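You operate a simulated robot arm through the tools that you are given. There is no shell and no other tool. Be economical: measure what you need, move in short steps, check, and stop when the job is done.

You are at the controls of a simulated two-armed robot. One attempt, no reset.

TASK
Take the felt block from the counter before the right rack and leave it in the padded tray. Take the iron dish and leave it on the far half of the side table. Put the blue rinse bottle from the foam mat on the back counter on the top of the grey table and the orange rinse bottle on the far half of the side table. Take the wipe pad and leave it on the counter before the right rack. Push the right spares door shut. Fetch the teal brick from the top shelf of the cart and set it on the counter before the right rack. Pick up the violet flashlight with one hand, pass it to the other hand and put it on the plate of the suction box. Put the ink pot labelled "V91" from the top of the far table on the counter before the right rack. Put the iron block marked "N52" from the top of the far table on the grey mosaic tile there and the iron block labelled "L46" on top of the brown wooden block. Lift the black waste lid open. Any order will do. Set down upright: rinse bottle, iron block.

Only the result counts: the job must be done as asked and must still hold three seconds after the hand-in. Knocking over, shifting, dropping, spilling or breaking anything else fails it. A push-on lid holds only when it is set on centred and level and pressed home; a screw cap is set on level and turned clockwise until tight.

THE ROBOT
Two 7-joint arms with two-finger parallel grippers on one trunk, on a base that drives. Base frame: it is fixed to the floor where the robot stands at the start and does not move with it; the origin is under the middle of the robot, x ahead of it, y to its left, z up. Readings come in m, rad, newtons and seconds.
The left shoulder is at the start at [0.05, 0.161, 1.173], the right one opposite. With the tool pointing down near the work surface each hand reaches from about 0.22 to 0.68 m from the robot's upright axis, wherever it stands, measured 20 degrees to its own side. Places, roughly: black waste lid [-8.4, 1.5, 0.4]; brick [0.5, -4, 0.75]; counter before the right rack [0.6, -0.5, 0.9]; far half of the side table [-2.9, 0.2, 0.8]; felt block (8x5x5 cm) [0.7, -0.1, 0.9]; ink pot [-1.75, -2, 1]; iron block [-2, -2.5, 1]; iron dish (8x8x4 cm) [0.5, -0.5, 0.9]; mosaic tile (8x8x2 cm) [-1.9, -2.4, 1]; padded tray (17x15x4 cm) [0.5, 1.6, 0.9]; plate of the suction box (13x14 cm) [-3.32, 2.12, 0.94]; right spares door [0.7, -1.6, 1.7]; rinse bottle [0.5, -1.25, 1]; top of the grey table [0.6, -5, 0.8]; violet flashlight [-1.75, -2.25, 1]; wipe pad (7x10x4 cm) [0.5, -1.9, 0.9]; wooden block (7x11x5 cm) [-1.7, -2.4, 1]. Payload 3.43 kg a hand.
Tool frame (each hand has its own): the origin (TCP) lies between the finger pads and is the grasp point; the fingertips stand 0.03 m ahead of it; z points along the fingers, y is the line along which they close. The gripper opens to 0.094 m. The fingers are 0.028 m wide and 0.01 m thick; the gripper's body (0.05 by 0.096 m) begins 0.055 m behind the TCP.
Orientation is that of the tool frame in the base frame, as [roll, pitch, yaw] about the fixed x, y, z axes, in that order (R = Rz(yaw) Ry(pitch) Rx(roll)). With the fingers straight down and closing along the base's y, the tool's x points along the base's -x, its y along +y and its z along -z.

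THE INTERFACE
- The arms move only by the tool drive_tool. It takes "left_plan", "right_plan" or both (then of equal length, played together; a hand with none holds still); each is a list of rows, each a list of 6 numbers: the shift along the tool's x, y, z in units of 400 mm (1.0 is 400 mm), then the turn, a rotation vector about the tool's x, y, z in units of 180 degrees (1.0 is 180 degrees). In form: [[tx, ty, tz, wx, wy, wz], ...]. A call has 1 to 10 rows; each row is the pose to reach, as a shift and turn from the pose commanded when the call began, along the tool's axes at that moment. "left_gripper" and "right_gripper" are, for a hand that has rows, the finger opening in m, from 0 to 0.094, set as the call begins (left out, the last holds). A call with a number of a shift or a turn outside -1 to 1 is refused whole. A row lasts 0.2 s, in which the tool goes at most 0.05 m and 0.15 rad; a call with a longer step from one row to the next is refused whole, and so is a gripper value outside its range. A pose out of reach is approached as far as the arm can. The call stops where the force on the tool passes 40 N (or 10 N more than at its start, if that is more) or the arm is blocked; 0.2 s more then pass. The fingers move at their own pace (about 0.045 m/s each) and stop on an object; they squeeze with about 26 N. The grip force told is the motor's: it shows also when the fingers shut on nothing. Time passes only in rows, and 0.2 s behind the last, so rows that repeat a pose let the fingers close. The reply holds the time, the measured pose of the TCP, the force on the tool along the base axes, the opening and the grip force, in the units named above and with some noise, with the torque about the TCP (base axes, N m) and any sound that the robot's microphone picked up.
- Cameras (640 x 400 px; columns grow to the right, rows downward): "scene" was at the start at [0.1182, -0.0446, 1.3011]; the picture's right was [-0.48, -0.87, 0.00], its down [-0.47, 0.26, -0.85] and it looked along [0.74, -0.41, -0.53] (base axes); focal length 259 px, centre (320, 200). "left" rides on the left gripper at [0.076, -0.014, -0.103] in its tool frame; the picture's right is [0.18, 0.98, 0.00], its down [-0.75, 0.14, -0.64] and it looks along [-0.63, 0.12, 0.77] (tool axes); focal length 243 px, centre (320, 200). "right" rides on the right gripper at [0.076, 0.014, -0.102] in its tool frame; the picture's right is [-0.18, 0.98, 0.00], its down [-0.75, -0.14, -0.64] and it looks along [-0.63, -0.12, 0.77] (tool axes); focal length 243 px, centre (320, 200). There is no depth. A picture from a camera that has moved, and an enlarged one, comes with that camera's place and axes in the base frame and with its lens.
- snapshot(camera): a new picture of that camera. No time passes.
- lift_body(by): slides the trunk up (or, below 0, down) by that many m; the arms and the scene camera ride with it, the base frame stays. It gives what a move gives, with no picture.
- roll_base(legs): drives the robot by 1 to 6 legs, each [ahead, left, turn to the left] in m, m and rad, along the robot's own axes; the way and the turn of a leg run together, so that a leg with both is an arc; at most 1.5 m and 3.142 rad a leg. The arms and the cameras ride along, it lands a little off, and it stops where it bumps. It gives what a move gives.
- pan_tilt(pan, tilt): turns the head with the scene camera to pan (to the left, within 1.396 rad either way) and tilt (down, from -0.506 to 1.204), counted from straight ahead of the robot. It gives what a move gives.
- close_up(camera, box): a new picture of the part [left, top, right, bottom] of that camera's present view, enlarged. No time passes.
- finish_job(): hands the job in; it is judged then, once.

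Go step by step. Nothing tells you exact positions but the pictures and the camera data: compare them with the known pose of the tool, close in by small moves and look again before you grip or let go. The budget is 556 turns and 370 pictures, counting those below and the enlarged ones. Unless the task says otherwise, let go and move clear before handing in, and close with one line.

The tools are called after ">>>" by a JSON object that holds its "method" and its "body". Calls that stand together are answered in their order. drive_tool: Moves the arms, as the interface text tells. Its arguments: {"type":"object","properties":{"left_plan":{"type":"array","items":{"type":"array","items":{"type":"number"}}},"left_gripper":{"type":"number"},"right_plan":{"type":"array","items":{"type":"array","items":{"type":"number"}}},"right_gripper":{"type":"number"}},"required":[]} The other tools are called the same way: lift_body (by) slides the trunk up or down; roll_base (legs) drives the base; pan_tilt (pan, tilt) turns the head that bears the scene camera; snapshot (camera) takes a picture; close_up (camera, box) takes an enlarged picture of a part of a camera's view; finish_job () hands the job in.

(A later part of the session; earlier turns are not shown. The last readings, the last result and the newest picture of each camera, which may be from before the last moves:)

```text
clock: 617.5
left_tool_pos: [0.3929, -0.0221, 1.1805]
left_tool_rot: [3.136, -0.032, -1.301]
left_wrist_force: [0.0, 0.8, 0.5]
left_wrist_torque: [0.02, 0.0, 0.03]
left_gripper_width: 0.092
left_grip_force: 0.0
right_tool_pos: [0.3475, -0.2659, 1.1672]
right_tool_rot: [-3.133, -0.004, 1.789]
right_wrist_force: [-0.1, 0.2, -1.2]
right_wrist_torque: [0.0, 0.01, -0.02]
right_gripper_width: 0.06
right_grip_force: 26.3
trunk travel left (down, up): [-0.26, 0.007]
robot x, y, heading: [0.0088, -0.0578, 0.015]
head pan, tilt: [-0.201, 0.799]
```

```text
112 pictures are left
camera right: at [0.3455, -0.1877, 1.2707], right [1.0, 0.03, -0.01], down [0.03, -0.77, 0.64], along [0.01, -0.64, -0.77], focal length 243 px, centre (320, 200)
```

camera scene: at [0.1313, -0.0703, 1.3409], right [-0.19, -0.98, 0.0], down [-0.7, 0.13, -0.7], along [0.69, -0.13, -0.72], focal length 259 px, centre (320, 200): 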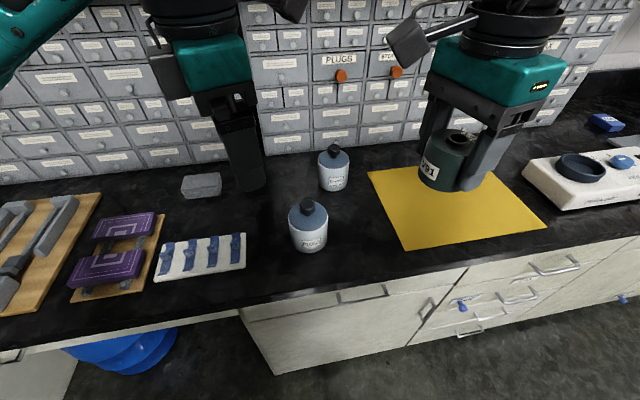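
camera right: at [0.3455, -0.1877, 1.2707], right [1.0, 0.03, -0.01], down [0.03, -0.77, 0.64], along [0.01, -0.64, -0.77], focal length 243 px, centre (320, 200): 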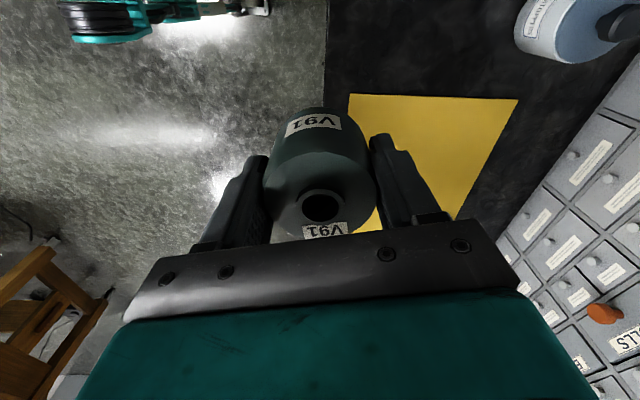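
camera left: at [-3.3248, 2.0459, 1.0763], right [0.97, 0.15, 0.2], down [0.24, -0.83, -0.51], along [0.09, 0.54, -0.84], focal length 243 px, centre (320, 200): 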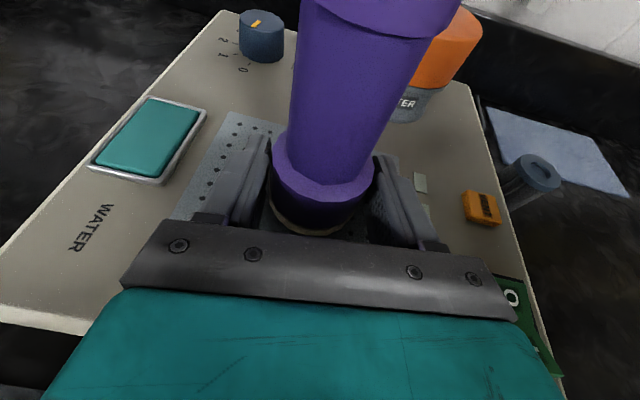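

>>> {"method": "drive_tool", "body": {"left_plan": [[0, 0, -0.08, 0, 0, 0], [0, 0, -0.16, 0, 0, 0], [0, 0, -0.22, 0, 0, 0]]}}

>>> {"method": "lift_body", "body": {"by": -0.12}}

>>> {"method": "drive_tool", "body": {"right_plan": [[0.01, 0.1, 0, 0, 0, -0.01], [0.02, 0.2, 0, 0, 0, -0.02], [0.03, 0.3, 0, 0, 0, -0.03], [0.02, 0.36, 0, 0, 0, -0.03], [0.02, 0.36, 0.05, 0, 0, -0.03], [0.02, 0.36, 0.1, 0, 0, -0.03], [0.02, 0.36, 0.1, 0, 0, -0.03]]}}

>>> {"method": "snapshot", "body": {"camera": "right"}}

>>> {"method": "snapshot", "body": {"camera": "scene"}}

```text
clock: 618.3
left_tool_pos: [0.3907, -0.019, 1.2717]
left_tool_rot: [3.138, -0.032, -1.3]
left_wrist_force: [-0.6, -0.8, 0.2]
left_wrist_torque: [0.02, -0.02, -0.03]
left_gripper_width: 0.0918
left_grip_force: 0.2
right_tool_pos: [0.3479, -0.265, 1.1663]
right_tool_rot: [-3.133, -0.006, 1.79]
right_wrist_force: [-0.3, -0.4, -1.0]
right_wrist_torque: [0.0, 0.0, 0.0]
right_gripper_width: 0.0602
right_grip_force: 26.0
trunk travel left (down, up): [-0.26, 0.007]
robot x, y, heading: [0.0146, -0.0542, 0.015]
head pan, tilt: [-0.201, 0.799]
```

```text
clock: 619.8
left_tool_pos: [0.3895, -0.0197, 1.1509]
left_tool_rot: [3.137, -0.035, -1.3]
left_wrist_force: [0.9, 0.0, 0.0]
left_wrist_torque: [0.02, 0.01, -0.02]
left_gripper_width: 0.092
left_grip_force: 0.0
right_tool_pos: [0.3472, -0.2659, 1.0479]
right_tool_rot: [-3.132, -0.004, 1.789]
right_wrist_force: [0.4, 0.1, -0.9]
right_wrist_torque: [-0.01, -0.03, 0.0]
right_gripper_width: 0.06
right_grip_force: 26.2
trunk travel left (down, up): [-0.14, 0.127]
robot x, y, heading: [0.0129, -0.0585, 0.01]
head pan, tilt: [-0.201, 0.799]
```

```text
clock: 621.4
left_tool_pos: [0.3917, -0.0185, 1.1517]
left_tool_rot: [3.136, -0.031, -1.3]
left_wrist_force: [0.5, 0.2, 0.1]
left_wrist_torque: [-0.01, 0.03, -0.01]
left_gripper_width: 0.092
left_grip_force: 0.0
right_tool_pos: [0.4845, -0.227, 1.0046]
right_tool_rot: [-3.135, -0.007, 1.882]
right_wrist_force: [0.1, 0.3, -1.9]
right_wrist_torque: [-0.03, 0.01, -0.01]
right_gripper_width: 0.0599
right_grip_force: 26.2
trunk travel left (down, up): [-0.14, 0.127]
robot x, y, heading: [0.0091, -0.0516, 0.014]
head pan, tilt: [-0.201, 0.799]
```

```text
111 pictures are left
camera right: at [0.4768, -0.1505, 1.1077], right [0.99, 0.13, -0.01], down [0.1, -0.76, 0.64], along [0.07, -0.63, -0.77], focal length 243 px, centre (320, 200)
```

right: 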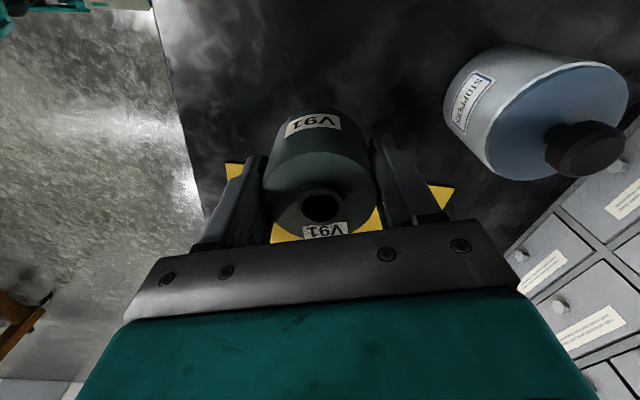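

```text
110 pictures are left
camera scene: at [0.1313, -0.0703, 1.2208], right [-0.19, -0.98, 0.0], down [-0.7, 0.13, -0.7], along [0.69, -0.13, -0.72], focal length 259 px, centre (320, 200)
```

scene: 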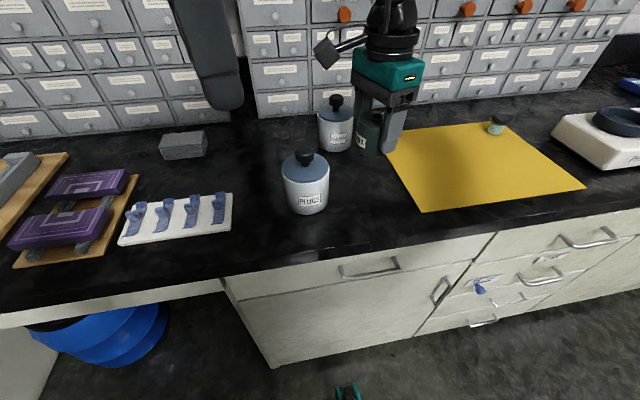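

The camera would come close to the PLUGS jar in this orientation, so I'll turn the hand back and set the pot down that way.

>>> {"method": "drive_tool", "body": {"right_plan": [[0, 0, 0, 0, 0, -0.045], [0, 0, 0, 0, 0, -0.09], [0, 0, 0, 0, 0, -0.135], [0, 0, 0, 0, 0, -0.18], [0, 0, 0, 0, 0, -0.225], [0, 0, 0, 0, 0, -0.27], [0, 0, 0, 0, 0, -0.315], [0, 0, 0, 0, 0, -0.36], [0, 0, 0, 0, 0, -0.4], [0, 0, 0, 0, 0, -0.4]]}}

>>> {"method": "snapshot", "body": {"camera": "right"}}

```text
clock: 623.6
left_tool_pos: [0.3915, -0.0198, 1.152]
left_tool_rot: [3.138, -0.035, -1.301]
left_wrist_force: [0.2, 1.0, -0.2]
left_wrist_torque: [0.01, 0.0, -0.05]
left_gripper_width: 0.0918
left_grip_force: 0.0
right_tool_pos: [0.4848, -0.2282, 1.0051]
right_tool_rot: [3.139, -0.011, -3.14]
right_wrist_force: [0.2, 0.3, -1.9]
right_wrist_torque: [0.01, 0.06, -0.03]
right_gripper_width: 0.0599
right_grip_force: 25.9
trunk travel left (down, up): [-0.14, 0.127]
robot x, y, heading: [0.0145, -0.0557, 0.013]
head pan, tilt: [-0.201, 0.799]
```

```text
109 pictures are left
camera right: at [0.41, -0.2123, 1.1097], right [0.18, 0.98, 0.0], down [0.76, -0.14, 0.63], along [0.62, -0.12, -0.77], focal length 243 px, centre (320, 200)
```

right: 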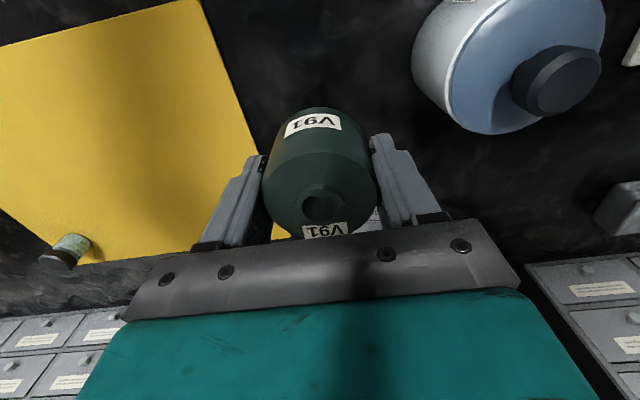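

>>> {"method": "drive_tool", "body": {"right_plan": [[0, -0.03, 0.06, 0, 0, 0], [0, -0.03, 0.12, 0, 0, 0], [0, -0.03, 0.16, 0, 0, 0], [0, -0.03, 0.18, 0, 0, 0], [0, -0.03, 0.195, 0, 0, 0], [0, -0.03, 0.21, 0, 0, 0], [0, -0.03, 0.225, 0, 0, 0]]}}

>>> {"method": "snapshot", "body": {"camera": "right"}}

```text
clock: 625.2
left_tool_pos: [0.3892, -0.0192, 1.153]
left_tool_rot: [3.138, -0.031, -1.299]
left_wrist_force: [0.2, 0.6, 0.1]
left_wrist_torque: [0.0, 0.03, -0.04]
left_gripper_width: 0.092
left_grip_force: 0.1
right_tool_pos: [0.4849, -0.237, 0.9194]
right_tool_rot: [3.137, -0.002, 3.136]
right_wrist_force: [2.1, -2.6, 23.0]
right_wrist_torque: [-0.1, -0.1, -0.28]
right_gripper_width: 0.0602
right_grip_force: 26.2
trunk travel left (down, up): [-0.14, 0.127]
robot x, y, heading: [0.0128, -0.0584, 0.017]
head pan, tilt: [-0.201, 0.799]
```

```text
108 pictures are left
camera right: at [0.4087, -0.2226, 1.0228], right [0.19, 0.98, 0.0], down [0.75, -0.15, 0.64], along [0.63, -0.12, -0.77], focal length 243 px, centre (320, 200)
```

right: 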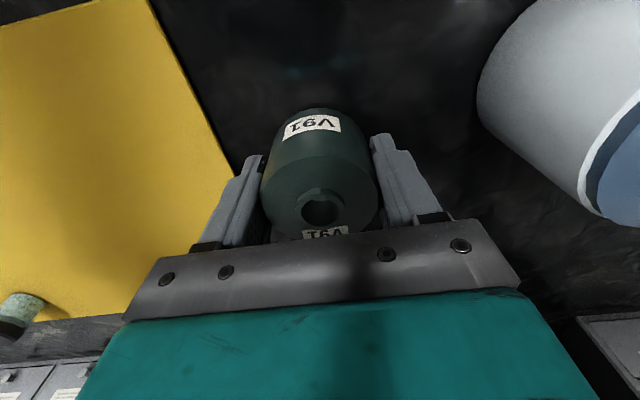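

V91 is down on bare counter. I'll release and rise.

>>> {"method": "drive_tool", "body": {"right_plan": [[0, 0, -0.008, 0, 0, 0], [0, 0, -0.008, 0, 0, 0], [0, 0, -0.008, 0, 0, 0], [0, 0, -0.06, 0, 0, 0], [0, 0, -0.15, 0, 0, 0], [0, 0, -0.25, 0, 0, 0], [0.05, 0, -0.36, 0, 0, 0], [0.12, 0, -0.45, 0, 0, 0]], "right_gripper": 0.08}}

>>> {"method": "lift_body", "body": {"by": 0.06}}

>>> {"method": "snapshot", "body": {"camera": "scene"}}

```text
clock: 627.0
left_tool_pos: [0.3898, -0.0192, 1.1513]
left_tool_rot: [3.137, -0.033, -1.3]
left_wrist_force: [0.4, -0.1, 0.0]
left_wrist_torque: [0.0, -0.02, -0.01]
left_gripper_width: 0.0919
left_grip_force: 0.1
right_tool_pos: [0.437, -0.2341, 1.0972]
right_tool_rot: [3.139, -0.011, 3.14]
right_wrist_force: [-0.2, 0.0, -0.1]
right_wrist_torque: [0.01, -0.04, 0.0]
right_gripper_width: 0.0801
right_grip_force: 0.1
trunk travel left (down, up): [-0.14, 0.127]
robot x, y, heading: [0.0136, -0.0583, 0.013]
head pan, tilt: [-0.201, 0.799]
```

```text
clock: 628.0
left_tool_pos: [0.3916, -0.0188, 1.2107]
left_tool_rot: [3.137, -0.031, -1.3]
left_wrist_force: [0.1, -0.5, 0.4]
left_wrist_torque: [-0.02, -0.01, -0.02]
left_gripper_width: 0.092
left_grip_force: 0.0
right_tool_pos: [0.4373, -0.2345, 1.1558]
right_tool_rot: [3.138, -0.012, 3.14]
right_wrist_force: [0.2, 0.2, 0.3]
right_wrist_torque: [0.01, 0.0, 0.01]
right_gripper_width: 0.08
right_grip_force: 0.1
trunk travel left (down, up): [-0.2, 0.067]
robot x, y, heading: [0.0115, -0.0556, 0.014]
head pan, tilt: [-0.201, 0.799]
```

```text
107 pictures are left
camera scene: at [0.1315, -0.0704, 1.2808], right [-0.19, -0.98, 0.0], down [-0.7, 0.13, -0.7], along [0.68, -0.13, -0.72], focal length 259 px, centre (320, 200)
```

scene: 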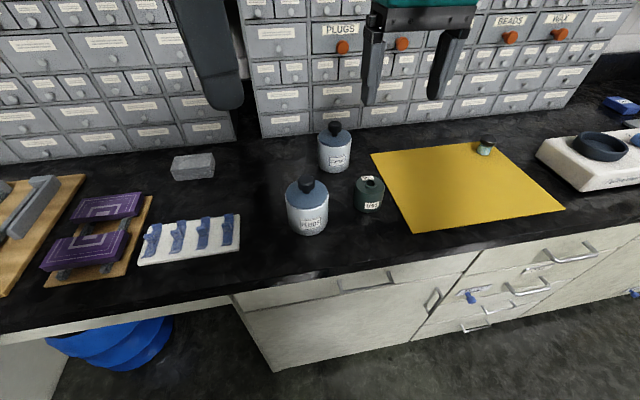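

V91 is in place. Next stop: the rinse bottles, wipe pad and spares door farther right.

>>> {"method": "roll_base", "body": {"legs": [[-0.25, 0, -0.014], [0, -1.3, 0]]}}

>>> {"method": "pan_tilt", "body": {"pan": -0.1, "tilt": 0.3}}

>>> {"method": "snapshot", "body": {"camera": "scene"}}

```text
clock: 636.0
left_tool_pos: [0.1444, -1.3431, 1.211]
left_tool_rot: [3.138, -0.033, -1.313]
left_wrist_force: [0.0, 0.9, 0.1]
left_wrist_torque: [0.0, 0.01, 0.04]
left_gripper_width: 0.0919
left_grip_force: 0.1
right_tool_pos: [0.1876, -1.5596, 1.1561]
right_tool_rot: [3.138, -0.009, 3.129]
right_wrist_force: [-0.2, 0.1, 0.5]
right_wrist_torque: [0.01, -0.01, -0.01]
right_gripper_width: 0.0801
right_grip_force: 0.0
trunk travel left (down, up): [-0.2, 0.067]
robot x, y, heading: [-0.2377, -1.377, 0.003]
head pan, tilt: [-0.201, 0.799]
```

```text
clock: 637.0
left_tool_pos: [0.1435, -1.3426, 1.2108]
left_tool_rot: [3.136, -0.032, -1.311]
left_wrist_force: [-0.2, -0.3, -1.0]
left_wrist_torque: [0.01, 0.01, 0.0]
left_gripper_width: 0.092
left_grip_force: 0.0
right_tool_pos: [0.1879, -1.5593, 1.1556]
right_tool_rot: [3.139, -0.011, 3.129]
right_wrist_force: [-0.7, -0.1, -0.7]
right_wrist_torque: [0.02, 0.03, 0.0]
right_gripper_width: 0.0798
right_grip_force: 0.1
trunk travel left (down, up): [-0.2, 0.067]
robot x, y, heading: [-0.2355, -1.3736, 0.006]
head pan, tilt: [-0.099, 0.3]
```

```text
106 pictures are left
camera scene: at [-0.1028, -1.3846, 1.3251], right [-0.1, -1.0, 0.0], down [-0.29, 0.03, -0.96], along [0.95, -0.09, -0.3], focal length 259 px, centre (320, 200)
```

scene: 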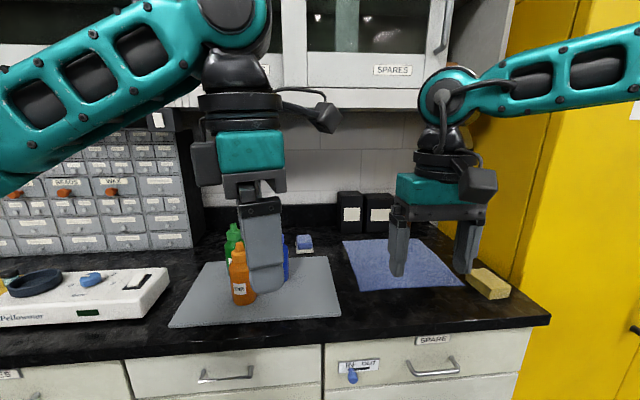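

>>> {"method": "pan_tilt", "body": {"pan": -0.2, "tilt": -0.35}}

>>> {"method": "snapshot", "body": {"camera": "scene"}}

```text
clock: 638.0
left_tool_pos: [0.1451, -1.3414, 1.211]
left_tool_rot: [3.136, -0.034, -1.311]
left_wrist_force: [0.5, 0.0, -0.3]
left_wrist_torque: [-0.01, 0.04, 0.01]
left_gripper_width: 0.0922
left_grip_force: 0.0
right_tool_pos: [0.1876, -1.5595, 1.1559]
right_tool_rot: [3.137, -0.009, 3.128]
right_wrist_force: [0.5, 0.0, 0.0]
right_wrist_torque: [-0.02, 0.0, 0.0]
right_gripper_width: 0.0801
right_grip_force: 0.1
trunk travel left (down, up): [-0.2, 0.067]
robot x, y, heading: [-0.2374, -1.3749, 0.001]
head pan, tilt: [-0.201, -0.351]
```

```text
105 pictures are left
camera scene: at [-0.1212, -1.3905, 1.3823], right [-0.2, -0.98, 0.0], down [0.34, -0.07, -0.94], along [0.92, -0.18, 0.34], focal length 259 px, centre (320, 200)
```

scene: 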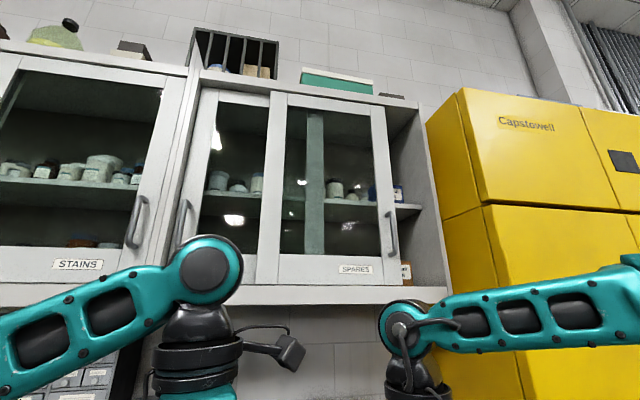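

The right spares door is a sliding door standing open by a hand's width; I must push it right by its handle. I'll move closer and triangulate the handle.

>>> {"method": "roll_base", "body": {"legs": [[0.15, -0.27, 0]]}}

>>> {"method": "lift_body", "body": {"by": 0.066}}

>>> {"method": "snapshot", "body": {"camera": "scene"}}

```text
clock: 640.1
left_tool_pos: [0.2954, -1.6085, 1.2111]
left_tool_rot: [3.136, -0.033, -1.313]
left_wrist_force: [0.3, 0.2, 0.0]
left_wrist_torque: [-0.01, 0.0, -0.01]
left_gripper_width: 0.092
left_grip_force: 0.1
right_tool_pos: [0.3371, -1.8239, 1.1541]
right_tool_rot: [3.138, -0.01, 3.126]
right_wrist_force: [-0.9, -0.6, 0.3]
right_wrist_torque: [-0.01, 0.02, 0.02]
right_gripper_width: 0.0798
right_grip_force: 0.1
trunk travel left (down, up): [-0.2, 0.067]
robot x, y, heading: [-0.0877, -1.6364, 0.001]
head pan, tilt: [-0.201, -0.351]
```

```text
clock: 641.1
left_tool_pos: [0.2949, -1.6084, 1.2778]
left_tool_rot: [3.137, -0.031, -1.311]
left_wrist_force: [0.4, -0.3, -0.1]
left_wrist_torque: [0.01, -0.01, 0.01]
left_gripper_width: 0.0919
left_grip_force: 0.1
right_tool_pos: [0.3373, -1.8231, 1.2213]
right_tool_rot: [3.137, -0.011, 3.128]
right_wrist_force: [-0.1, 0.6, -0.6]
right_wrist_torque: [0.0, 0.01, 0.02]
right_gripper_width: 0.0797
right_grip_force: 0.1
trunk travel left (down, up): [-0.266, 0.001]
robot x, y, heading: [-0.0839, -1.64, 0.004]
head pan, tilt: [-0.201, -0.351]
```

```text
104 pictures are left
camera scene: at [0.0297, -1.6543, 1.4483], right [-0.2, -0.98, 0.0], down [0.34, -0.07, -0.94], along [0.92, -0.19, 0.34], focal length 259 px, centre (320, 200)
```

scene: 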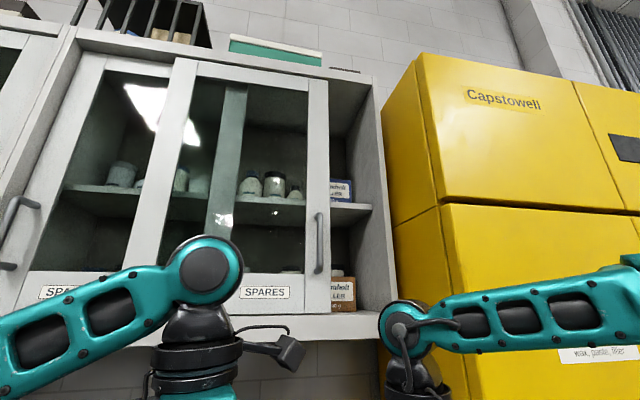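

>>> {"method": "drive_tool", "body": {"right_plan": [[-0.016, 0.03, -0.08, 0, -0.045, 0], [-0.032, 0.06, -0.16, 0, -0.09, 0], [-0.048, 0.09, -0.24, 0, -0.135, 0], [-0.064, 0.12, -0.32, 0, -0.18, 0], [-0.08, 0.15, -0.4, 0, -0.225, 0], [-0.096, 0.18, -0.48, 0, -0.27, 0], [-0.112, 0.2, -0.56, 0, -0.315, 0], [-0.128, 0.22, -0.64, 0, -0.36, 0], [-0.144, 0.24, -0.71, 0, -0.405, 0], [-0.157, 0.25, -0.775, 0, -0.45, 0]], "right_gripper": 0.0}}

>>> {"method": "snapshot", "body": {"camera": "scene"}}

```text
clock: 643.3
left_tool_pos: [0.2969, -1.6088, 1.2773]
left_tool_rot: [3.134, -0.03, -1.312]
left_wrist_force: [0.2, -1.1, -0.4]
left_wrist_torque: [0.05, 0.03, -0.01]
left_gripper_width: 0.0921
left_grip_force: 0.1
right_tool_pos: [0.405, -1.7838, 1.5392]
right_tool_rot: [3.112, 1.403, 3.097]
right_wrist_force: [0.5, -0.4, -0.8]
right_wrist_torque: [-0.01, 0.0, 0.01]
right_gripper_width: 0.0002
right_grip_force: 25.7
right hand out of reach, approached as far as the arm can: row 6, 7, 8, 9, 10
trunk travel left (down, up): [-0.266, 0.001]
robot x, y, heading: [-0.0842, -1.6379, 0.001]
head pan, tilt: [-0.201, -0.351]
```

```text
103 pictures are left
camera scene: at [0.0315, -1.6559, 1.4481], right [-0.2, -0.98, 0.0], down [0.34, -0.07, -0.94], along [0.92, -0.19, 0.34], focal length 259 px, centre (320, 200)
```

scene: 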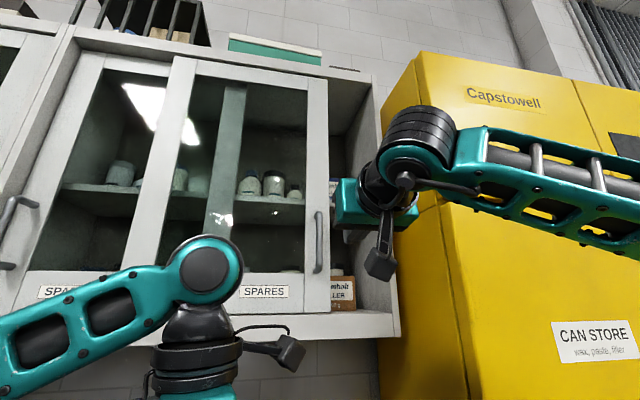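

The right hand points forward well. I'll place it left of the handle and move in.

>>> {"method": "roll_base", "body": {"legs": [[0, 0.08, 0], [0.14, 0, 0]]}}

>>> {"method": "drive_tool", "body": {"right_plan": [[0, 0, 0.06, 0, 0, 0], [0, 0, 0.12, 0, 0, 0], [0, 0, 0.18, 0, 0, 0], [0, 0, 0.24, 0, 0, 0]]}}

>>> {"method": "snapshot", "body": {"camera": "scene"}}

>>> {"method": "snapshot", "body": {"camera": "right"}}

```text
clock: 645.3
left_tool_pos: [0.4097, -1.5277, 1.2769]
left_tool_rot: [3.135, -0.031, -1.308]
left_wrist_force: [-1.2, -0.1, -0.3]
left_wrist_torque: [-0.02, -0.06, 0.0]
left_gripper_width: 0.0921
left_grip_force: 0.0
right_tool_pos: [0.518, -1.7032, 1.5396]
right_tool_rot: [3.128, 1.4, 3.116]
right_wrist_force: [-0.9, -0.6, 0.3]
right_wrist_torque: [-0.01, 0.02, -0.05]
right_gripper_width: 0.0
right_grip_force: 26.4
trunk travel left (down, up): [-0.266, 0.001]
robot x, y, heading: [0.0294, -1.5611, 0.005]
head pan, tilt: [-0.201, -0.351]
stopped in leg 2: the robot was blocked; the commanded pose is now the measured one
```

```text
clock: 646.3
left_tool_pos: [0.4107, -1.5267, 1.2764]
left_tool_rot: [3.135, -0.029, -1.307]
left_wrist_force: [-0.1, 0.1, 0.0]
left_wrist_torque: [0.01, 0.03, -0.01]
left_gripper_width: 0.0921
left_grip_force: 0.1
right_tool_pos: [0.599, -1.7134, 1.524]
right_tool_rot: [3.134, 1.398, 3.119]
right_wrist_force: [-0.1, -0.7, 0.0]
right_wrist_torque: [-0.02, 0.01, -0.01]
right_gripper_width: 0.0002
right_grip_force: 26.4
right hand out of reach, approached as far as the arm can: row 3, 4
trunk travel left (down, up): [-0.266, 0.001]
robot x, y, heading: [0.0315, -1.556, 0.006]
head pan, tilt: [-0.201, -0.351]
```

```text
102 pictures are left
camera scene: at [0.1449, -1.5755, 1.4484], right [-0.19, -0.98, 0.0], down [0.34, -0.07, -0.94], along [0.92, -0.18, 0.34], focal length 259 px, centre (320, 200)
```

scene: 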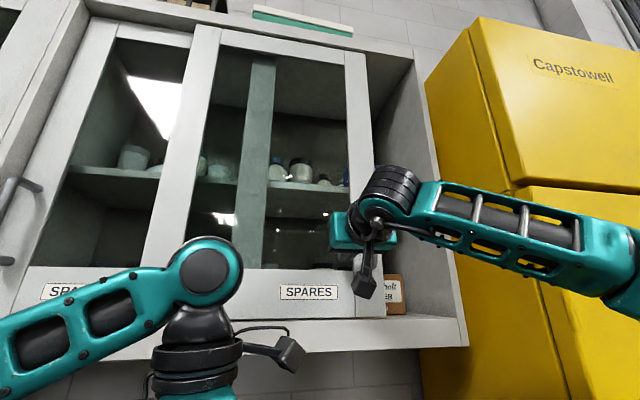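

```text
101 pictures are left
camera right: at [0.4846, -1.6973, 1.4665], right [0.04, 0.98, 0.18], down [-0.51, -0.14, 0.85], along [0.86, -0.13, 0.49], focal length 243 px, centre (320, 200)
```

right: 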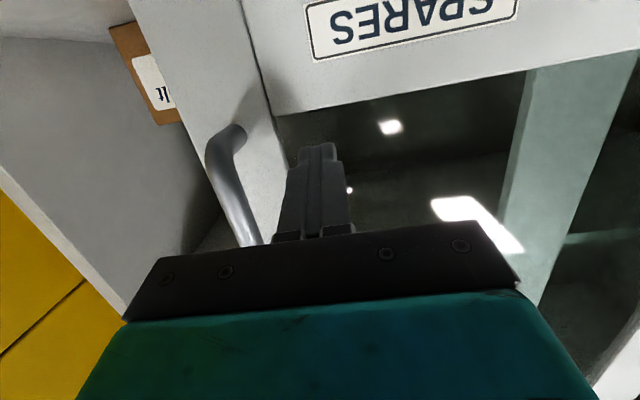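

The fingertips end about 1 cm short of the handle. Turning the robot left brings the right shoulder closer, so I'll retract, turn and come in again.

>>> {"method": "drive_tool", "body": {"right_plan": [[0, 0, -0.1, 0, 0, 0], [0, 0, -0.2, 0, 0, 0], [0, 0, -0.3, 0, 0, 0], [0, 0, -0.4, 0, 0, 0]]}}

>>> {"method": "roll_base", "body": {"legs": [[-0.06, -0.06, 0], [0, 0, 0.6]]}}

>>> {"method": "drive_tool", "body": {"right_plan": [[0, 0, 0, 0.045, 0, 0], [0, 0, 0, 0.09, 0, 0], [0, 0, 0, 0.135, 0, 0], [0, 0, 0, 0.18, 0, 0], [0, 0, 0, 0.2, 0, 0]]}}

>>> {"method": "snapshot", "body": {"camera": "right"}}

```text
clock: 647.3
left_tool_pos: [0.41, -1.5271, 1.2774]
left_tool_rot: [3.136, -0.031, -1.307]
left_wrist_force: [-0.2, 0.4, 0.1]
left_wrist_torque: [0.0, 0.01, -0.02]
left_gripper_width: 0.0921
left_grip_force: 0.1
right_tool_pos: [0.4378, -1.7086, 1.5499]
right_tool_rot: [3.128, 1.398, 3.114]
right_wrist_force: [-0.3, 0.3, -0.2]
right_wrist_torque: [0.02, -0.01, -0.05]
right_gripper_width: 0.0
right_grip_force: 25.9
trunk travel left (down, up): [-0.266, 0.001]
robot x, y, heading: [0.0338, -1.5597, 0.011]
head pan, tilt: [-0.201, -0.351]
```

```text
clock: 650.0
left_tool_pos: [0.2707, -1.3834, 1.2763]
left_tool_rot: [3.134, -0.03, -0.721]
left_wrist_force: [-0.9, -0.2, 0.4]
left_wrist_torque: [0.01, -0.01, -0.02]
left_gripper_width: 0.0918
left_grip_force: 0.1
right_tool_pos: [0.3956, -1.5179, 1.5515]
right_tool_rot: [3.13, 1.399, -2.578]
right_wrist_force: [0.5, 0.2, 0.5]
right_wrist_torque: [0.0, 0.0, 0.01]
right_gripper_width: 0.0
right_grip_force: 26.5
trunk travel left (down, up): [-0.266, 0.001]
robot x, y, heading: [-0.0293, -1.6182, 0.589]
head pan, tilt: [-0.201, -0.351]
```

```text
clock: 651.2
left_tool_pos: [0.2692, -1.3831, 1.2761]
left_tool_rot: [3.137, -0.032, -0.722]
left_wrist_force: [0.0, -0.7, -0.2]
left_wrist_torque: [0.0, 0.0, -0.01]
left_gripper_width: 0.0919
left_grip_force: 0.1
right_tool_pos: [0.419, -1.5809, 1.5299]
right_tool_rot: [-2.525, 1.4, -2.578]
right_wrist_force: [0.1, 1.4, -0.1]
right_wrist_torque: [-0.02, -0.01, -0.03]
right_gripper_width: 0.0
right_grip_force: 26.1
right hand out of reach, approached as far as the arm can: row 2, 3, 4, 5
trunk travel left (down, up): [-0.266, 0.001]
robot x, y, heading: [-0.0282, -1.6217, 0.59]
head pan, tilt: [-0.201, -0.351]
```

```text
100 pictures are left
camera right: at [0.3073, -1.5678, 1.4682], right [0.07, 0.99, 0.08], down [-0.53, -0.03, 0.85], along [0.84, -0.11, 0.53], focal length 243 px, centre (320, 200)
```

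right: 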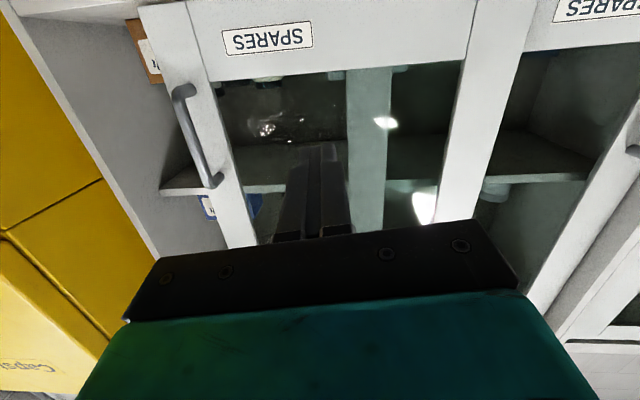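

>>> {"method": "drive_tool", "body": {"right_plan": [[-0.005, -0.07, 0.05, 0, 0, 0], [-0.01, -0.14, 0.1, 0, 0, 0], [-0.015, -0.21, 0.15, 0, 0, 0], [-0.02, -0.28, 0.2, 0, 0, 0], [-0.025, -0.33, 0.28, 0, 0, 0], [-0.03, -0.335, 0.36, 0, 0, 0], [-0.035, -0.335, 0.44, 0, 0, 0], [-0.04, -0.335, 0.515, 0, 0, 0]]}}

>>> {"method": "snapshot", "body": {"camera": "right"}}

```text
clock: 653.0
left_tool_pos: [0.2678, -1.3838, 1.2777]
left_tool_rot: [3.135, -0.033, -0.72]
left_wrist_force: [-0.2, -0.2, -0.2]
left_wrist_torque: [-0.01, 0.0, 0.03]
left_gripper_width: 0.0918
left_grip_force: 0.0
right_tool_pos: [0.6171, -1.7271, 1.5309]
right_tool_rot: [-2.521, 1.394, -2.577]
right_wrist_force: [-20.5, -1.1, -10.7]
right_wrist_torque: [-0.03, 0.18, 0.05]
right_gripper_width: 0.0
right_grip_force: 25.8
trunk travel left (down, up): [-0.266, 0.001]
robot x, y, heading: [-0.0308, -1.6192, 0.589]
head pan, tilt: [-0.201, -0.351]
```

```text
99 pictures are left
camera right: at [0.5053, -1.7139, 1.4687], right [0.07, 0.99, 0.08], down [-0.53, -0.03, 0.85], along [0.84, -0.1, 0.53], focal length 243 px, centre (320, 200)
```

right: 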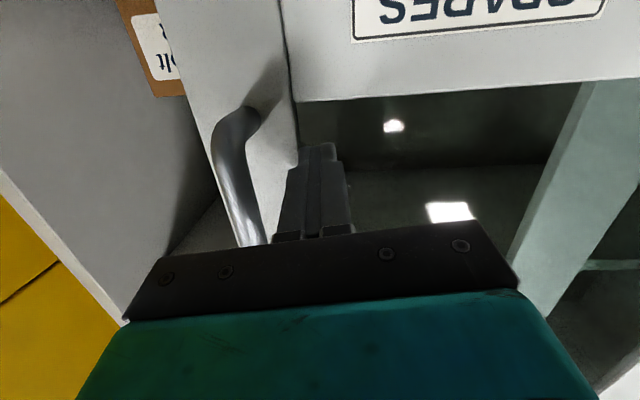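

The tips touch the door panel, so they are deep enough. I'll ease back slightly and push the handle to the right.

>>> {"method": "drive_tool", "body": {"right_plan": [[0, 0, -0.015, 0, 0, 0], [0, -0.05, -0.018, 0, 0, 0], [0, -0.1, -0.018, 0, 0, 0], [0, -0.15, -0.018, 0, 0, 0], [0, -0.2, -0.018, 0, 0, 0], [0, -0.25, -0.018, 0, 0, 0], [0, -0.3, -0.018, 0, 0, 0], [0, -0.35, -0.018, 0, 0, 0], [0, -0.4, -0.018, 0, 0, 0], [0, -0.45, -0.018, 0, 0, 0]]}}

>>> {"method": "snapshot", "body": {"camera": "right"}}

```text
clock: 655.2
left_tool_pos: [0.2687, -1.3775, 1.2752]
left_tool_rot: [3.132, -0.034, -0.717]
left_wrist_force: [-0.1, 0.4, -0.1]
left_wrist_torque: [-0.01, 0.0, 0.02]
left_gripper_width: 0.0923
left_grip_force: 0.0
right_tool_pos: [0.6059, -1.8925, 1.5462]
right_tool_rot: [-2.505, 1.389, -2.548]
right_wrist_force: [-11.8, 30.4, -14.3]
right_wrist_torque: [-0.08, 0.05, -0.03]
right_gripper_width: 0.0
right_grip_force: 25.8
trunk travel left (down, up): [-0.266, 0.001]
robot x, y, heading: [-0.0302, -1.625, 0.594]
head pan, tilt: [-0.201, -0.351]
```

```text
98 pictures are left
camera right: at [0.4947, -1.8816, 1.4855], right [0.06, 1.0, 0.08], down [-0.53, -0.03, 0.85], along [0.85, -0.09, 0.52], focal length 243 px, centre (320, 200)
```

right: 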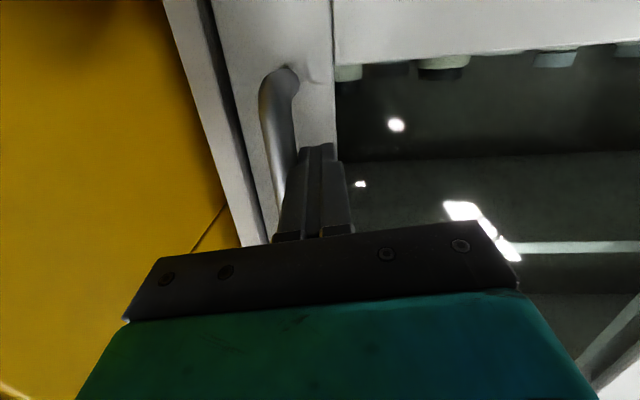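

>>> {"method": "drive_tool", "body": {"right_plan": [[0, -0.03, 0, 0, 0, 0], [0, -0.06, 0, 0, 0, 0], [0, -0.1, 0, 0, 0, 0], [0, -0.14, 0, 0, 0, 0]]}}

>>> {"method": "snapshot", "body": {"camera": "right"}}

```text
clock: 655.6
left_tool_pos: [0.2689, -1.3811, 1.2764]
left_tool_rot: [3.133, -0.033, -0.717]
left_wrist_force: [-0.3, -0.4, -0.1]
left_wrist_torque: [-0.02, 0.02, -0.03]
left_gripper_width: 0.0921
left_grip_force: 0.1
right_tool_pos: [0.6067, -1.8937, 1.5474]
right_tool_rot: [-2.5, 1.394, -2.521]
right_wrist_force: [-2.2, 20.0, 1.3]
right_wrist_torque: [-0.06, -0.3, 0.01]
right_gripper_width: 0.0
right_grip_force: 26.6
trunk travel left (down, up): [-0.266, 0.001]
robot x, y, heading: [-0.0308, -1.6172, 0.596]
head pan, tilt: [-0.201, -0.351]
stopped in row 1 (right hand): the force on the tool passed its limit (the readings are from after the stop); the commanded pose is now the measured one
```

```text
97 pictures are left
camera right: at [0.4941, -1.8841, 1.4854], right [0.04, 1.0, 0.08], down [-0.53, -0.04, 0.85], along [0.85, -0.07, 0.52], focal length 243 px, centre (320, 200)
```

right: 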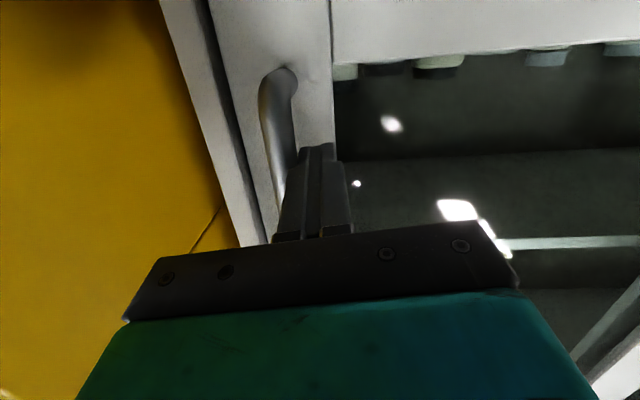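

The door is hard against its stop. I'll withdraw, back off, and bring the right hand to pointing down again.

>>> {"method": "drive_tool", "body": {"right_plan": [[0, 0.04, -0.03, 0, 0, 0], [0, 0.06, -0.12, 0, 0, 0], [0, 0.08, -0.22, 0, 0, 0], [0, 0.1, -0.32, -0.045, 0, 0], [0, 0.1, -0.4, -0.09, 0, 0], [0, 0.1, -0.45, -0.135, 0, 0], [0, 0.1, -0.45, -0.18, 0, 0], [0, 0.1, -0.45, -0.2, 0, 0]]}}

>>> {"method": "roll_base", "body": {"legs": [[-0.25, 0, 0], [0, 0, -0.59]]}}

>>> {"method": "drive_tool", "body": {"right_plan": [[0.05, 0, 0, 0, 0.045, 0], [0.1, 0, 0, 0, 0.09, 0], [0.15, 0, 0, 0, 0.135, 0], [0.2, 0, 0, 0, 0.18, 0], [0.25, 0, 0, 0, 0.225, 0], [0.3, 0, 0, 0, 0.27, 0], [0.35, 0, 0, 0, 0.315, 0], [0.4, 0, 0, 0, 0.36, 0], [0.45, 0, 0, 0, 0.405, 0], [0.5, 0, 0, 0, 0.445, 0]], "right_gripper": 0.09}}

>>> {"method": "pan_tilt", "body": {"pan": -0.2, "tilt": 0.2}}

>>> {"method": "snapshot", "body": {"camera": "scene"}}

```text
clock: 657.4
left_tool_pos: [0.2706, -1.3823, 1.2757]
left_tool_rot: [3.134, -0.031, -0.72]
left_wrist_force: [0.0, -0.2, -0.1]
left_wrist_torque: [-0.02, 0.03, 0.01]
left_gripper_width: 0.0918
left_grip_force: 0.0
right_tool_pos: [0.4305, -1.8537, 1.5654]
right_tool_rot: [3.129, 1.391, -2.559]
right_wrist_force: [-0.3, -0.3, -0.5]
right_wrist_torque: [0.04, -0.02, 0.01]
right_gripper_width: 0.0
right_grip_force: 26.2
trunk travel left (down, up): [-0.266, 0.001]
robot x, y, heading: [-0.0256, -1.619, 0.594]
head pan, tilt: [-0.201, -0.351]
```

```text
clock: 660.8
left_tool_pos: [0.1426, -1.7248, 1.2756]
left_tool_rot: [3.134, -0.033, -1.294]
left_wrist_force: [-0.1, 0.6, -0.5]
left_wrist_torque: [-0.03, 0.02, -0.01]
left_gripper_width: 0.0919
left_grip_force: 0.0
right_tool_pos: [0.021, -2.2095, 1.5649]
right_tool_rot: [3.124, 1.391, -3.138]
right_wrist_force: [0.2, -0.1, 0.4]
right_wrist_torque: [0.02, -0.01, 0.01]
right_gripper_width: 0.0
right_grip_force: 25.9
trunk travel left (down, up): [-0.266, 0.001]
robot x, y, heading: [-0.2365, -1.7595, 0.021]
head pan, tilt: [-0.201, -0.351]
```

```text
clock: 663.0
left_tool_pos: [0.1421, -1.7246, 1.2766]
left_tool_rot: [3.135, -0.032, -1.294]
left_wrist_force: [-1.2, 0.5, 0.1]
left_wrist_torque: [0.03, 0.01, 0.0]
left_gripper_width: 0.0921
left_grip_force: 0.1
right_tool_pos: [-0.0111, -2.1953, 1.3593]
right_tool_rot: [3.136, -0.007, -3.122]
right_wrist_force: [-0.1, 0.0, -0.9]
right_wrist_torque: [-0.03, 0.01, 0.0]
right_gripper_width: 0.09
right_grip_force: 0.0
right hand out of reach, approached as far as the arm can: row 9, 10
trunk travel left (down, up): [-0.266, 0.001]
robot x, y, heading: [-0.2365, -1.7661, 0.025]
head pan, tilt: [-0.201, -0.351]
```

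```text
clock: 664.0
left_tool_pos: [0.1412, -1.7251, 1.2763]
left_tool_rot: [3.134, -0.031, -1.292]
left_wrist_force: [-0.9, -0.1, -0.4]
left_wrist_torque: [0.01, 0.01, -0.01]
left_gripper_width: 0.0921
left_grip_force: 0.0
right_tool_pos: [-0.0101, -2.1963, 1.3607]
right_tool_rot: [3.139, -0.006, -3.122]
right_wrist_force: [-0.7, -1.0, 0.5]
right_wrist_torque: [-0.02, 0.01, 0.04]
right_gripper_width: 0.09
right_grip_force: 0.0
trunk travel left (down, up): [-0.266, 0.001]
robot x, y, heading: [-0.2345, -1.7645, 0.021]
head pan, tilt: [-0.201, 0.201]
```

```text
96 pictures are left
camera scene: at [-0.1056, -1.7806, 1.4005], right [-0.18, -0.98, 0.0], down [-0.2, 0.04, -0.98], along [0.96, -0.18, -0.2], focal length 259 px, centre (320, 200)
```

scene: 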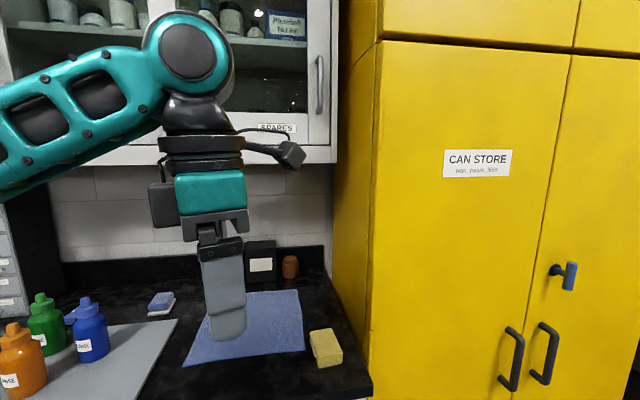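

The door is shut. Now the blue bottle at about [0.54, -1.33]: I'll strafe left and bring the right hand above it.

>>> {"method": "roll_base", "body": {"legs": [[0, 0.6, -0.022], [0.2, 0, 0]]}}

>>> {"method": "drive_tool", "body": {"right_plan": [[-0.03, 0.08, 0.03, 0, 0, 0], [-0.07, 0.16, 0.06, 0, 0, 0], [-0.12, 0.24, 0.09, 0, 0, 0], [-0.17, 0.32, 0.12, 0, 0, 0], [-0.22, 0.4, 0.16, 0, 0, 0], [-0.28, 0.47, 0.2, 0, 0, 0], [-0.34, 0.53, 0.24, 0, 0, 0], [-0.4, 0.58, 0.28, 0, 0, 0]], "right_gripper": 0.094}}

>>> {"method": "pan_tilt", "body": {"pan": -0.2, "tilt": 0.7}}

>>> {"method": "snapshot", "body": {"camera": "scene"}}

>>> {"method": "snapshot", "body": {"camera": "right"}}

```text
clock: 668.6
left_tool_pos: [0.3387, -1.1376, 1.2764]
left_tool_rot: [3.135, -0.031, -1.322]
left_wrist_force: [-0.3, 0.0, 0.4]
left_wrist_torque: [-0.03, 0.02, 0.0]
left_gripper_width: 0.0919
left_grip_force: 0.1
right_tool_pos: [0.1715, -1.6034, 1.359]
right_tool_rot: [3.138, -0.005, 3.132]
right_wrist_force: [-0.4, 0.0, 0.1]
right_wrist_torque: [-0.03, 0.02, 0.0]
right_gripper_width: 0.09
right_grip_force: 0.0
trunk travel left (down, up): [-0.266, 0.001]
robot x, y, heading: [-0.0425, -1.1626, -0.011]
head pan, tilt: [-0.201, 0.201]
```

```text
clock: 670.4
left_tool_pos: [0.338, -1.137, 1.276]
left_tool_rot: [3.132, -0.031, -1.321]
left_wrist_force: [0.8, 0.5, -0.2]
left_wrist_torque: [0.04, -0.02, -0.02]
left_gripper_width: 0.0919
left_grip_force: 0.0
right_tool_pos: [0.3343, -1.3721, 1.2482]
right_tool_rot: [3.138, -0.006, 3.134]
right_wrist_force: [0.1, 0.3, 1.3]
right_wrist_torque: [-0.04, 0.03, -0.02]
right_gripper_width: 0.0939
right_grip_force: 0.1
trunk travel left (down, up): [-0.266, 0.001]
robot x, y, heading: [-0.0442, -1.163, -0.006]
head pan, tilt: [-0.201, 0.201]
```

```text
clock: 671.3
left_tool_pos: [0.3373, -1.1372, 1.2754]
left_tool_rot: [3.136, -0.031, -1.319]
left_wrist_force: [0.3, 1.1, 0.4]
left_wrist_torque: [-0.02, 0.04, 0.0]
left_gripper_width: 0.092
left_grip_force: 0.0
right_tool_pos: [0.332, -1.3735, 1.2495]
right_tool_rot: [3.14, -0.005, 3.131]
right_wrist_force: [0.3, -0.3, 0.0]
right_wrist_torque: [-0.01, 0.02, 0.02]
right_gripper_width: 0.094
right_grip_force: 0.0
trunk travel left (down, up): [-0.266, 0.001]
robot x, y, heading: [-0.0437, -1.1606, -0.01]
head pan, tilt: [-0.201, 0.7]
```

```text
95 pictures are left
camera scene: at [0.08, -1.1838, 1.3551], right [-0.21, -0.98, 0.0], down [-0.63, 0.13, -0.77], along [0.75, -0.16, -0.64], focal length 259 px, centre (320, 200)
```

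scene: 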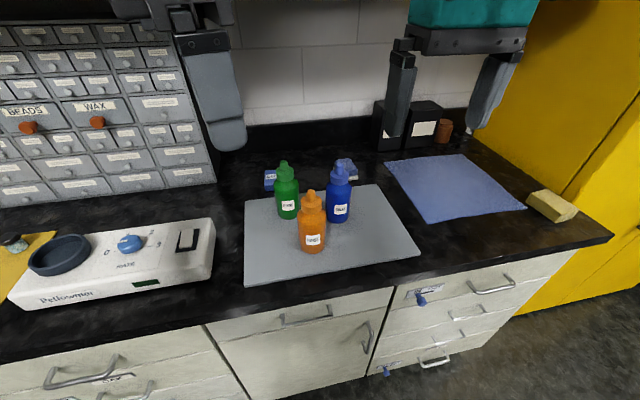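

```text
94 pictures are left
camera right: at [0.2577, -1.3588, 1.3527], right [0.19, 0.98, 0.0], down [0.76, -0.15, 0.64], along [0.63, -0.12, -0.77], focal length 243 px, centre (320, 200)
```

right: 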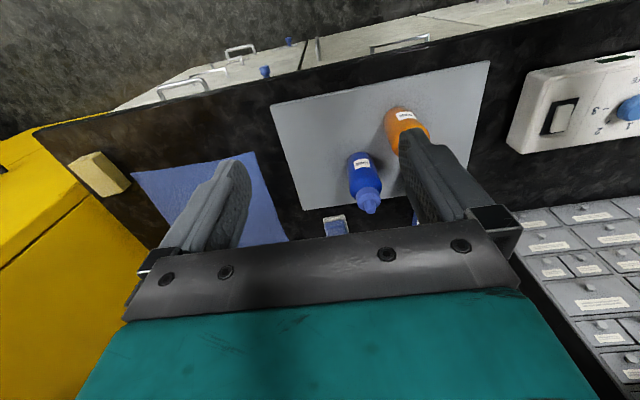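

>>> {"method": "roll_base", "body": {"legs": [[0.075, 0, 0.01]]}}

>>> {"method": "lift_body", "body": {"by": -0.1}}

>>> {"method": "drive_tool", "body": {"right_plan": [[-0.09, 0.03, 0, 0, 0, 0], [-0.18, 0.06, 0, 0, 0, 0], [-0.27, 0.09, 0.02, 0, 0, 0], [-0.35, 0.116, 0.06, 0, 0, 0], [-0.38, 0.116, 0.1, 0, 0, 0], [-0.38, 0.116, 0.1, 0, 0, 0]]}}

>>> {"method": "snapshot", "body": {"camera": "right"}}

```text
clock: 672.3
left_tool_pos: [0.4095, -1.1345, 1.2764]
left_tool_rot: [3.135, -0.032, -1.314]
left_wrist_force: [0.2, 0.8, -0.3]
left_wrist_torque: [0.01, 0.0, 0.01]
left_gripper_width: 0.0919
left_grip_force: 0.0
right_tool_pos: [0.4092, -1.3708, 1.2486]
right_tool_rot: [3.141, -0.006, 3.14]
right_wrist_force: [-0.2, 0.0, -0.3]
right_wrist_torque: [0.03, 0.03, -0.01]
right_gripper_width: 0.0941
right_grip_force: 0.0
trunk travel left (down, up): [-0.266, 0.001]
robot x, y, heading: [0.0306, -1.1649, 0.0]
head pan, tilt: [-0.201, 0.7]
```

```text
clock: 673.7
left_tool_pos: [0.4094, -1.135, 1.1771]
left_tool_rot: [3.135, -0.03, -1.313]
left_wrist_force: [-0.6, 0.2, -0.3]
left_wrist_torque: [0.0, 0.03, 0.0]
left_gripper_width: 0.0919
left_grip_force: 0.0
right_tool_pos: [0.4073, -1.3712, 1.1484]
right_tool_rot: [3.141, -0.005, -3.141]
right_wrist_force: [0.2, 0.4, -0.4]
right_wrist_torque: [-0.01, 0.04, -0.05]
right_gripper_width: 0.0939
right_grip_force: 0.1
trunk travel left (down, up): [-0.166, 0.101]
robot x, y, heading: [0.0301, -1.1611, -0.004]
head pan, tilt: [-0.201, 0.7]
```

```text
clock: 675.1
left_tool_pos: [0.4087, -1.1342, 1.177]
left_tool_rot: [3.133, -0.032, -1.312]
left_wrist_force: [0.1, 0.5, -0.2]
left_wrist_torque: [0.01, 0.02, 0.02]
left_gripper_width: 0.0917
left_grip_force: 0.0
right_tool_pos: [0.5376, -1.3443, 1.1034]
right_tool_rot: [3.138, -0.005, -3.141]
right_wrist_force: [-0.3, 0.3, 0.9]
right_wrist_torque: [0.03, 0.01, 0.02]
right_gripper_width: 0.0942
right_grip_force: 0.0
right hand out of reach, approached as far as the arm can: row 4, 5, 6
trunk travel left (down, up): [-0.166, 0.101]
robot x, y, heading: [0.0285, -1.1643, -0.0]
head pan, tilt: [-0.201, 0.7]
```

```text
93 pictures are left
camera right: at [0.4613, -1.3303, 1.2068], right [0.18, 0.98, 0.0], down [0.76, -0.14, 0.64], along [0.63, -0.12, -0.77], focal length 243 px, centre (320, 200)
```

right: 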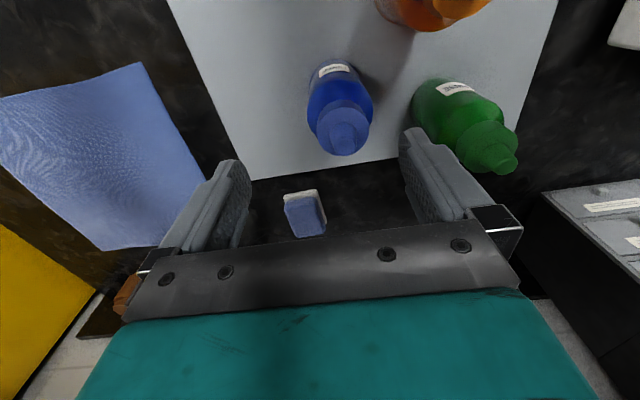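

>>> {"method": "drive_tool", "body": {"right_plan": [[-0.025, 0.045, 0.05, 0, 0, 0], [-0.025, 0.045, 0.14, 0, 0, 0], [-0.025, 0.045, 0.23, 0, 0, 0], [-0.025, 0.045, 0.31, 0, 0, 0], [-0.025, 0.045, 0.38, 0, 0, 0], [-0.025, 0.045, 0.38, 0, 0, 0]]}}

>>> {"method": "snapshot", "body": {"camera": "right"}}

```text
clock: 676.2
left_tool_pos: [0.4099, -1.1331, 1.1771]
left_tool_rot: [3.136, -0.028, -1.312]
left_wrist_force: [0.5, -0.1, 0.2]
left_wrist_torque: [0.05, -0.01, -0.01]
left_gripper_width: 0.092
left_grip_force: 0.0
right_tool_pos: [0.5375, -1.3407, 0.9924]
right_tool_rot: [3.12, 0.029, 3.137]
right_wrist_force: [-1.9, 0.8, 14.5]
right_wrist_torque: [0.16, -0.32, 0.0]
right_gripper_width: 0.0937
right_grip_force: 0.0
right hand out of reach, approached as far as the arm can: row 1, 2, 3, 4, 5
trunk travel left (down, up): [-0.166, 0.101]
robot x, y, heading: [0.0299, -1.1623, -0.003]
head pan, tilt: [-0.201, 0.7]
stopped in row 5 (right hand): the force on the tool passed its limit (the readings are from after the stop); the commanded pose is now the measured one
```

```text
92 pictures are left
camera right: at [0.4589, -1.3271, 1.0938], right [0.19, 0.98, 0.03], down [0.73, -0.16, 0.66], along [0.65, -0.1, -0.75], focal length 243 px, centre (320, 200)
```

right: 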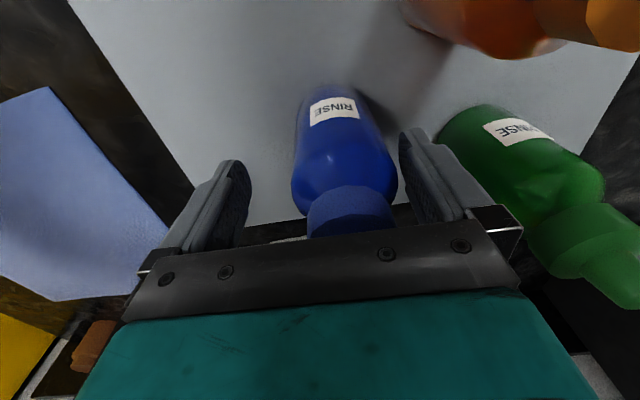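

The palm just touched the bottle top. I'll ease up slightly, centre, and close.

>>> {"method": "drive_tool", "body": {"right_plan": [[0, 0.02, -0.015, 0, 0, 0], [0, 0.025, -0.015, 0, 0, 0], [0, 0.025, -0.015, 0, 0, 0]]}}

>>> {"method": "drive_tool", "body": {"right_plan": [[0, 0, 0, 0, 0, 0], [0, 0, 0, 0, 0, 0], [0, 0, 0, 0, 0, 0], [0, 0, 0, 0, 0, 0]], "right_gripper": 0.02}}

>>> {"method": "snapshot", "body": {"camera": "right"}}

```text
clock: 677.0
left_tool_pos: [0.4102, -1.1339, 1.1755]
left_tool_rot: [3.135, -0.031, -1.312]
left_wrist_force: [0.2, -1.4, 0.5]
left_wrist_torque: [0.0, 0.0, 0.01]
left_gripper_width: 0.0919
left_grip_force: 0.1
right_tool_pos: [0.5358, -1.3331, 0.9966]
right_tool_rot: [3.124, 0.023, 3.138]
right_wrist_force: [0.2, -0.6, 0.0]
right_wrist_torque: [-0.01, 0.04, 0.02]
right_gripper_width: 0.094
right_grip_force: 0.0
trunk travel left (down, up): [-0.166, 0.101]
robot x, y, heading: [0.0293, -1.1675, -0.0]
head pan, tilt: [-0.201, 0.7]
```

```text
clock: 678.0
left_tool_pos: [0.4096, -1.1337, 1.1764]
left_tool_rot: [3.135, -0.032, -1.314]
left_wrist_force: [-0.4, 0.0, 1.1]
left_wrist_torque: [-0.04, -0.02, 0.02]
left_gripper_width: 0.092
left_grip_force: 0.0
right_tool_pos: [0.5342, -1.3321, 0.9985]
right_tool_rot: [3.121, 0.025, 3.139]
right_wrist_force: [0.4, 4.3, 3.5]
right_wrist_torque: [0.28, -0.1, 0.07]
right_gripper_width: 0.061
right_grip_force: 26.4
trunk travel left (down, up): [-0.166, 0.101]
robot x, y, heading: [0.0281, -1.1672, -0.002]
head pan, tilt: [-0.201, 0.7]
```

```text
91 pictures are left
camera right: at [0.4562, -1.3196, 1.0989], right [0.19, 0.98, 0.02], down [0.74, -0.15, 0.66], along [0.65, -0.11, -0.75], focal length 243 px, centre (320, 200)
```

right: 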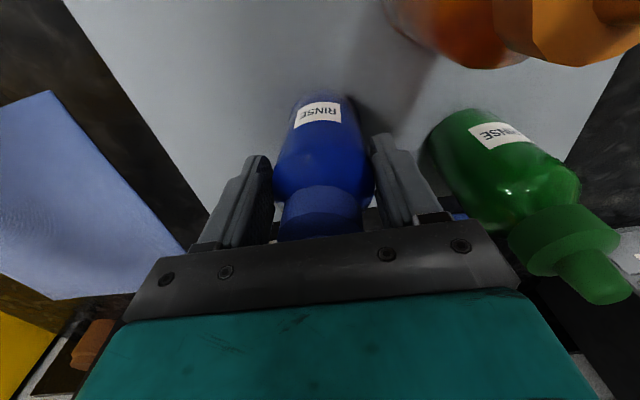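

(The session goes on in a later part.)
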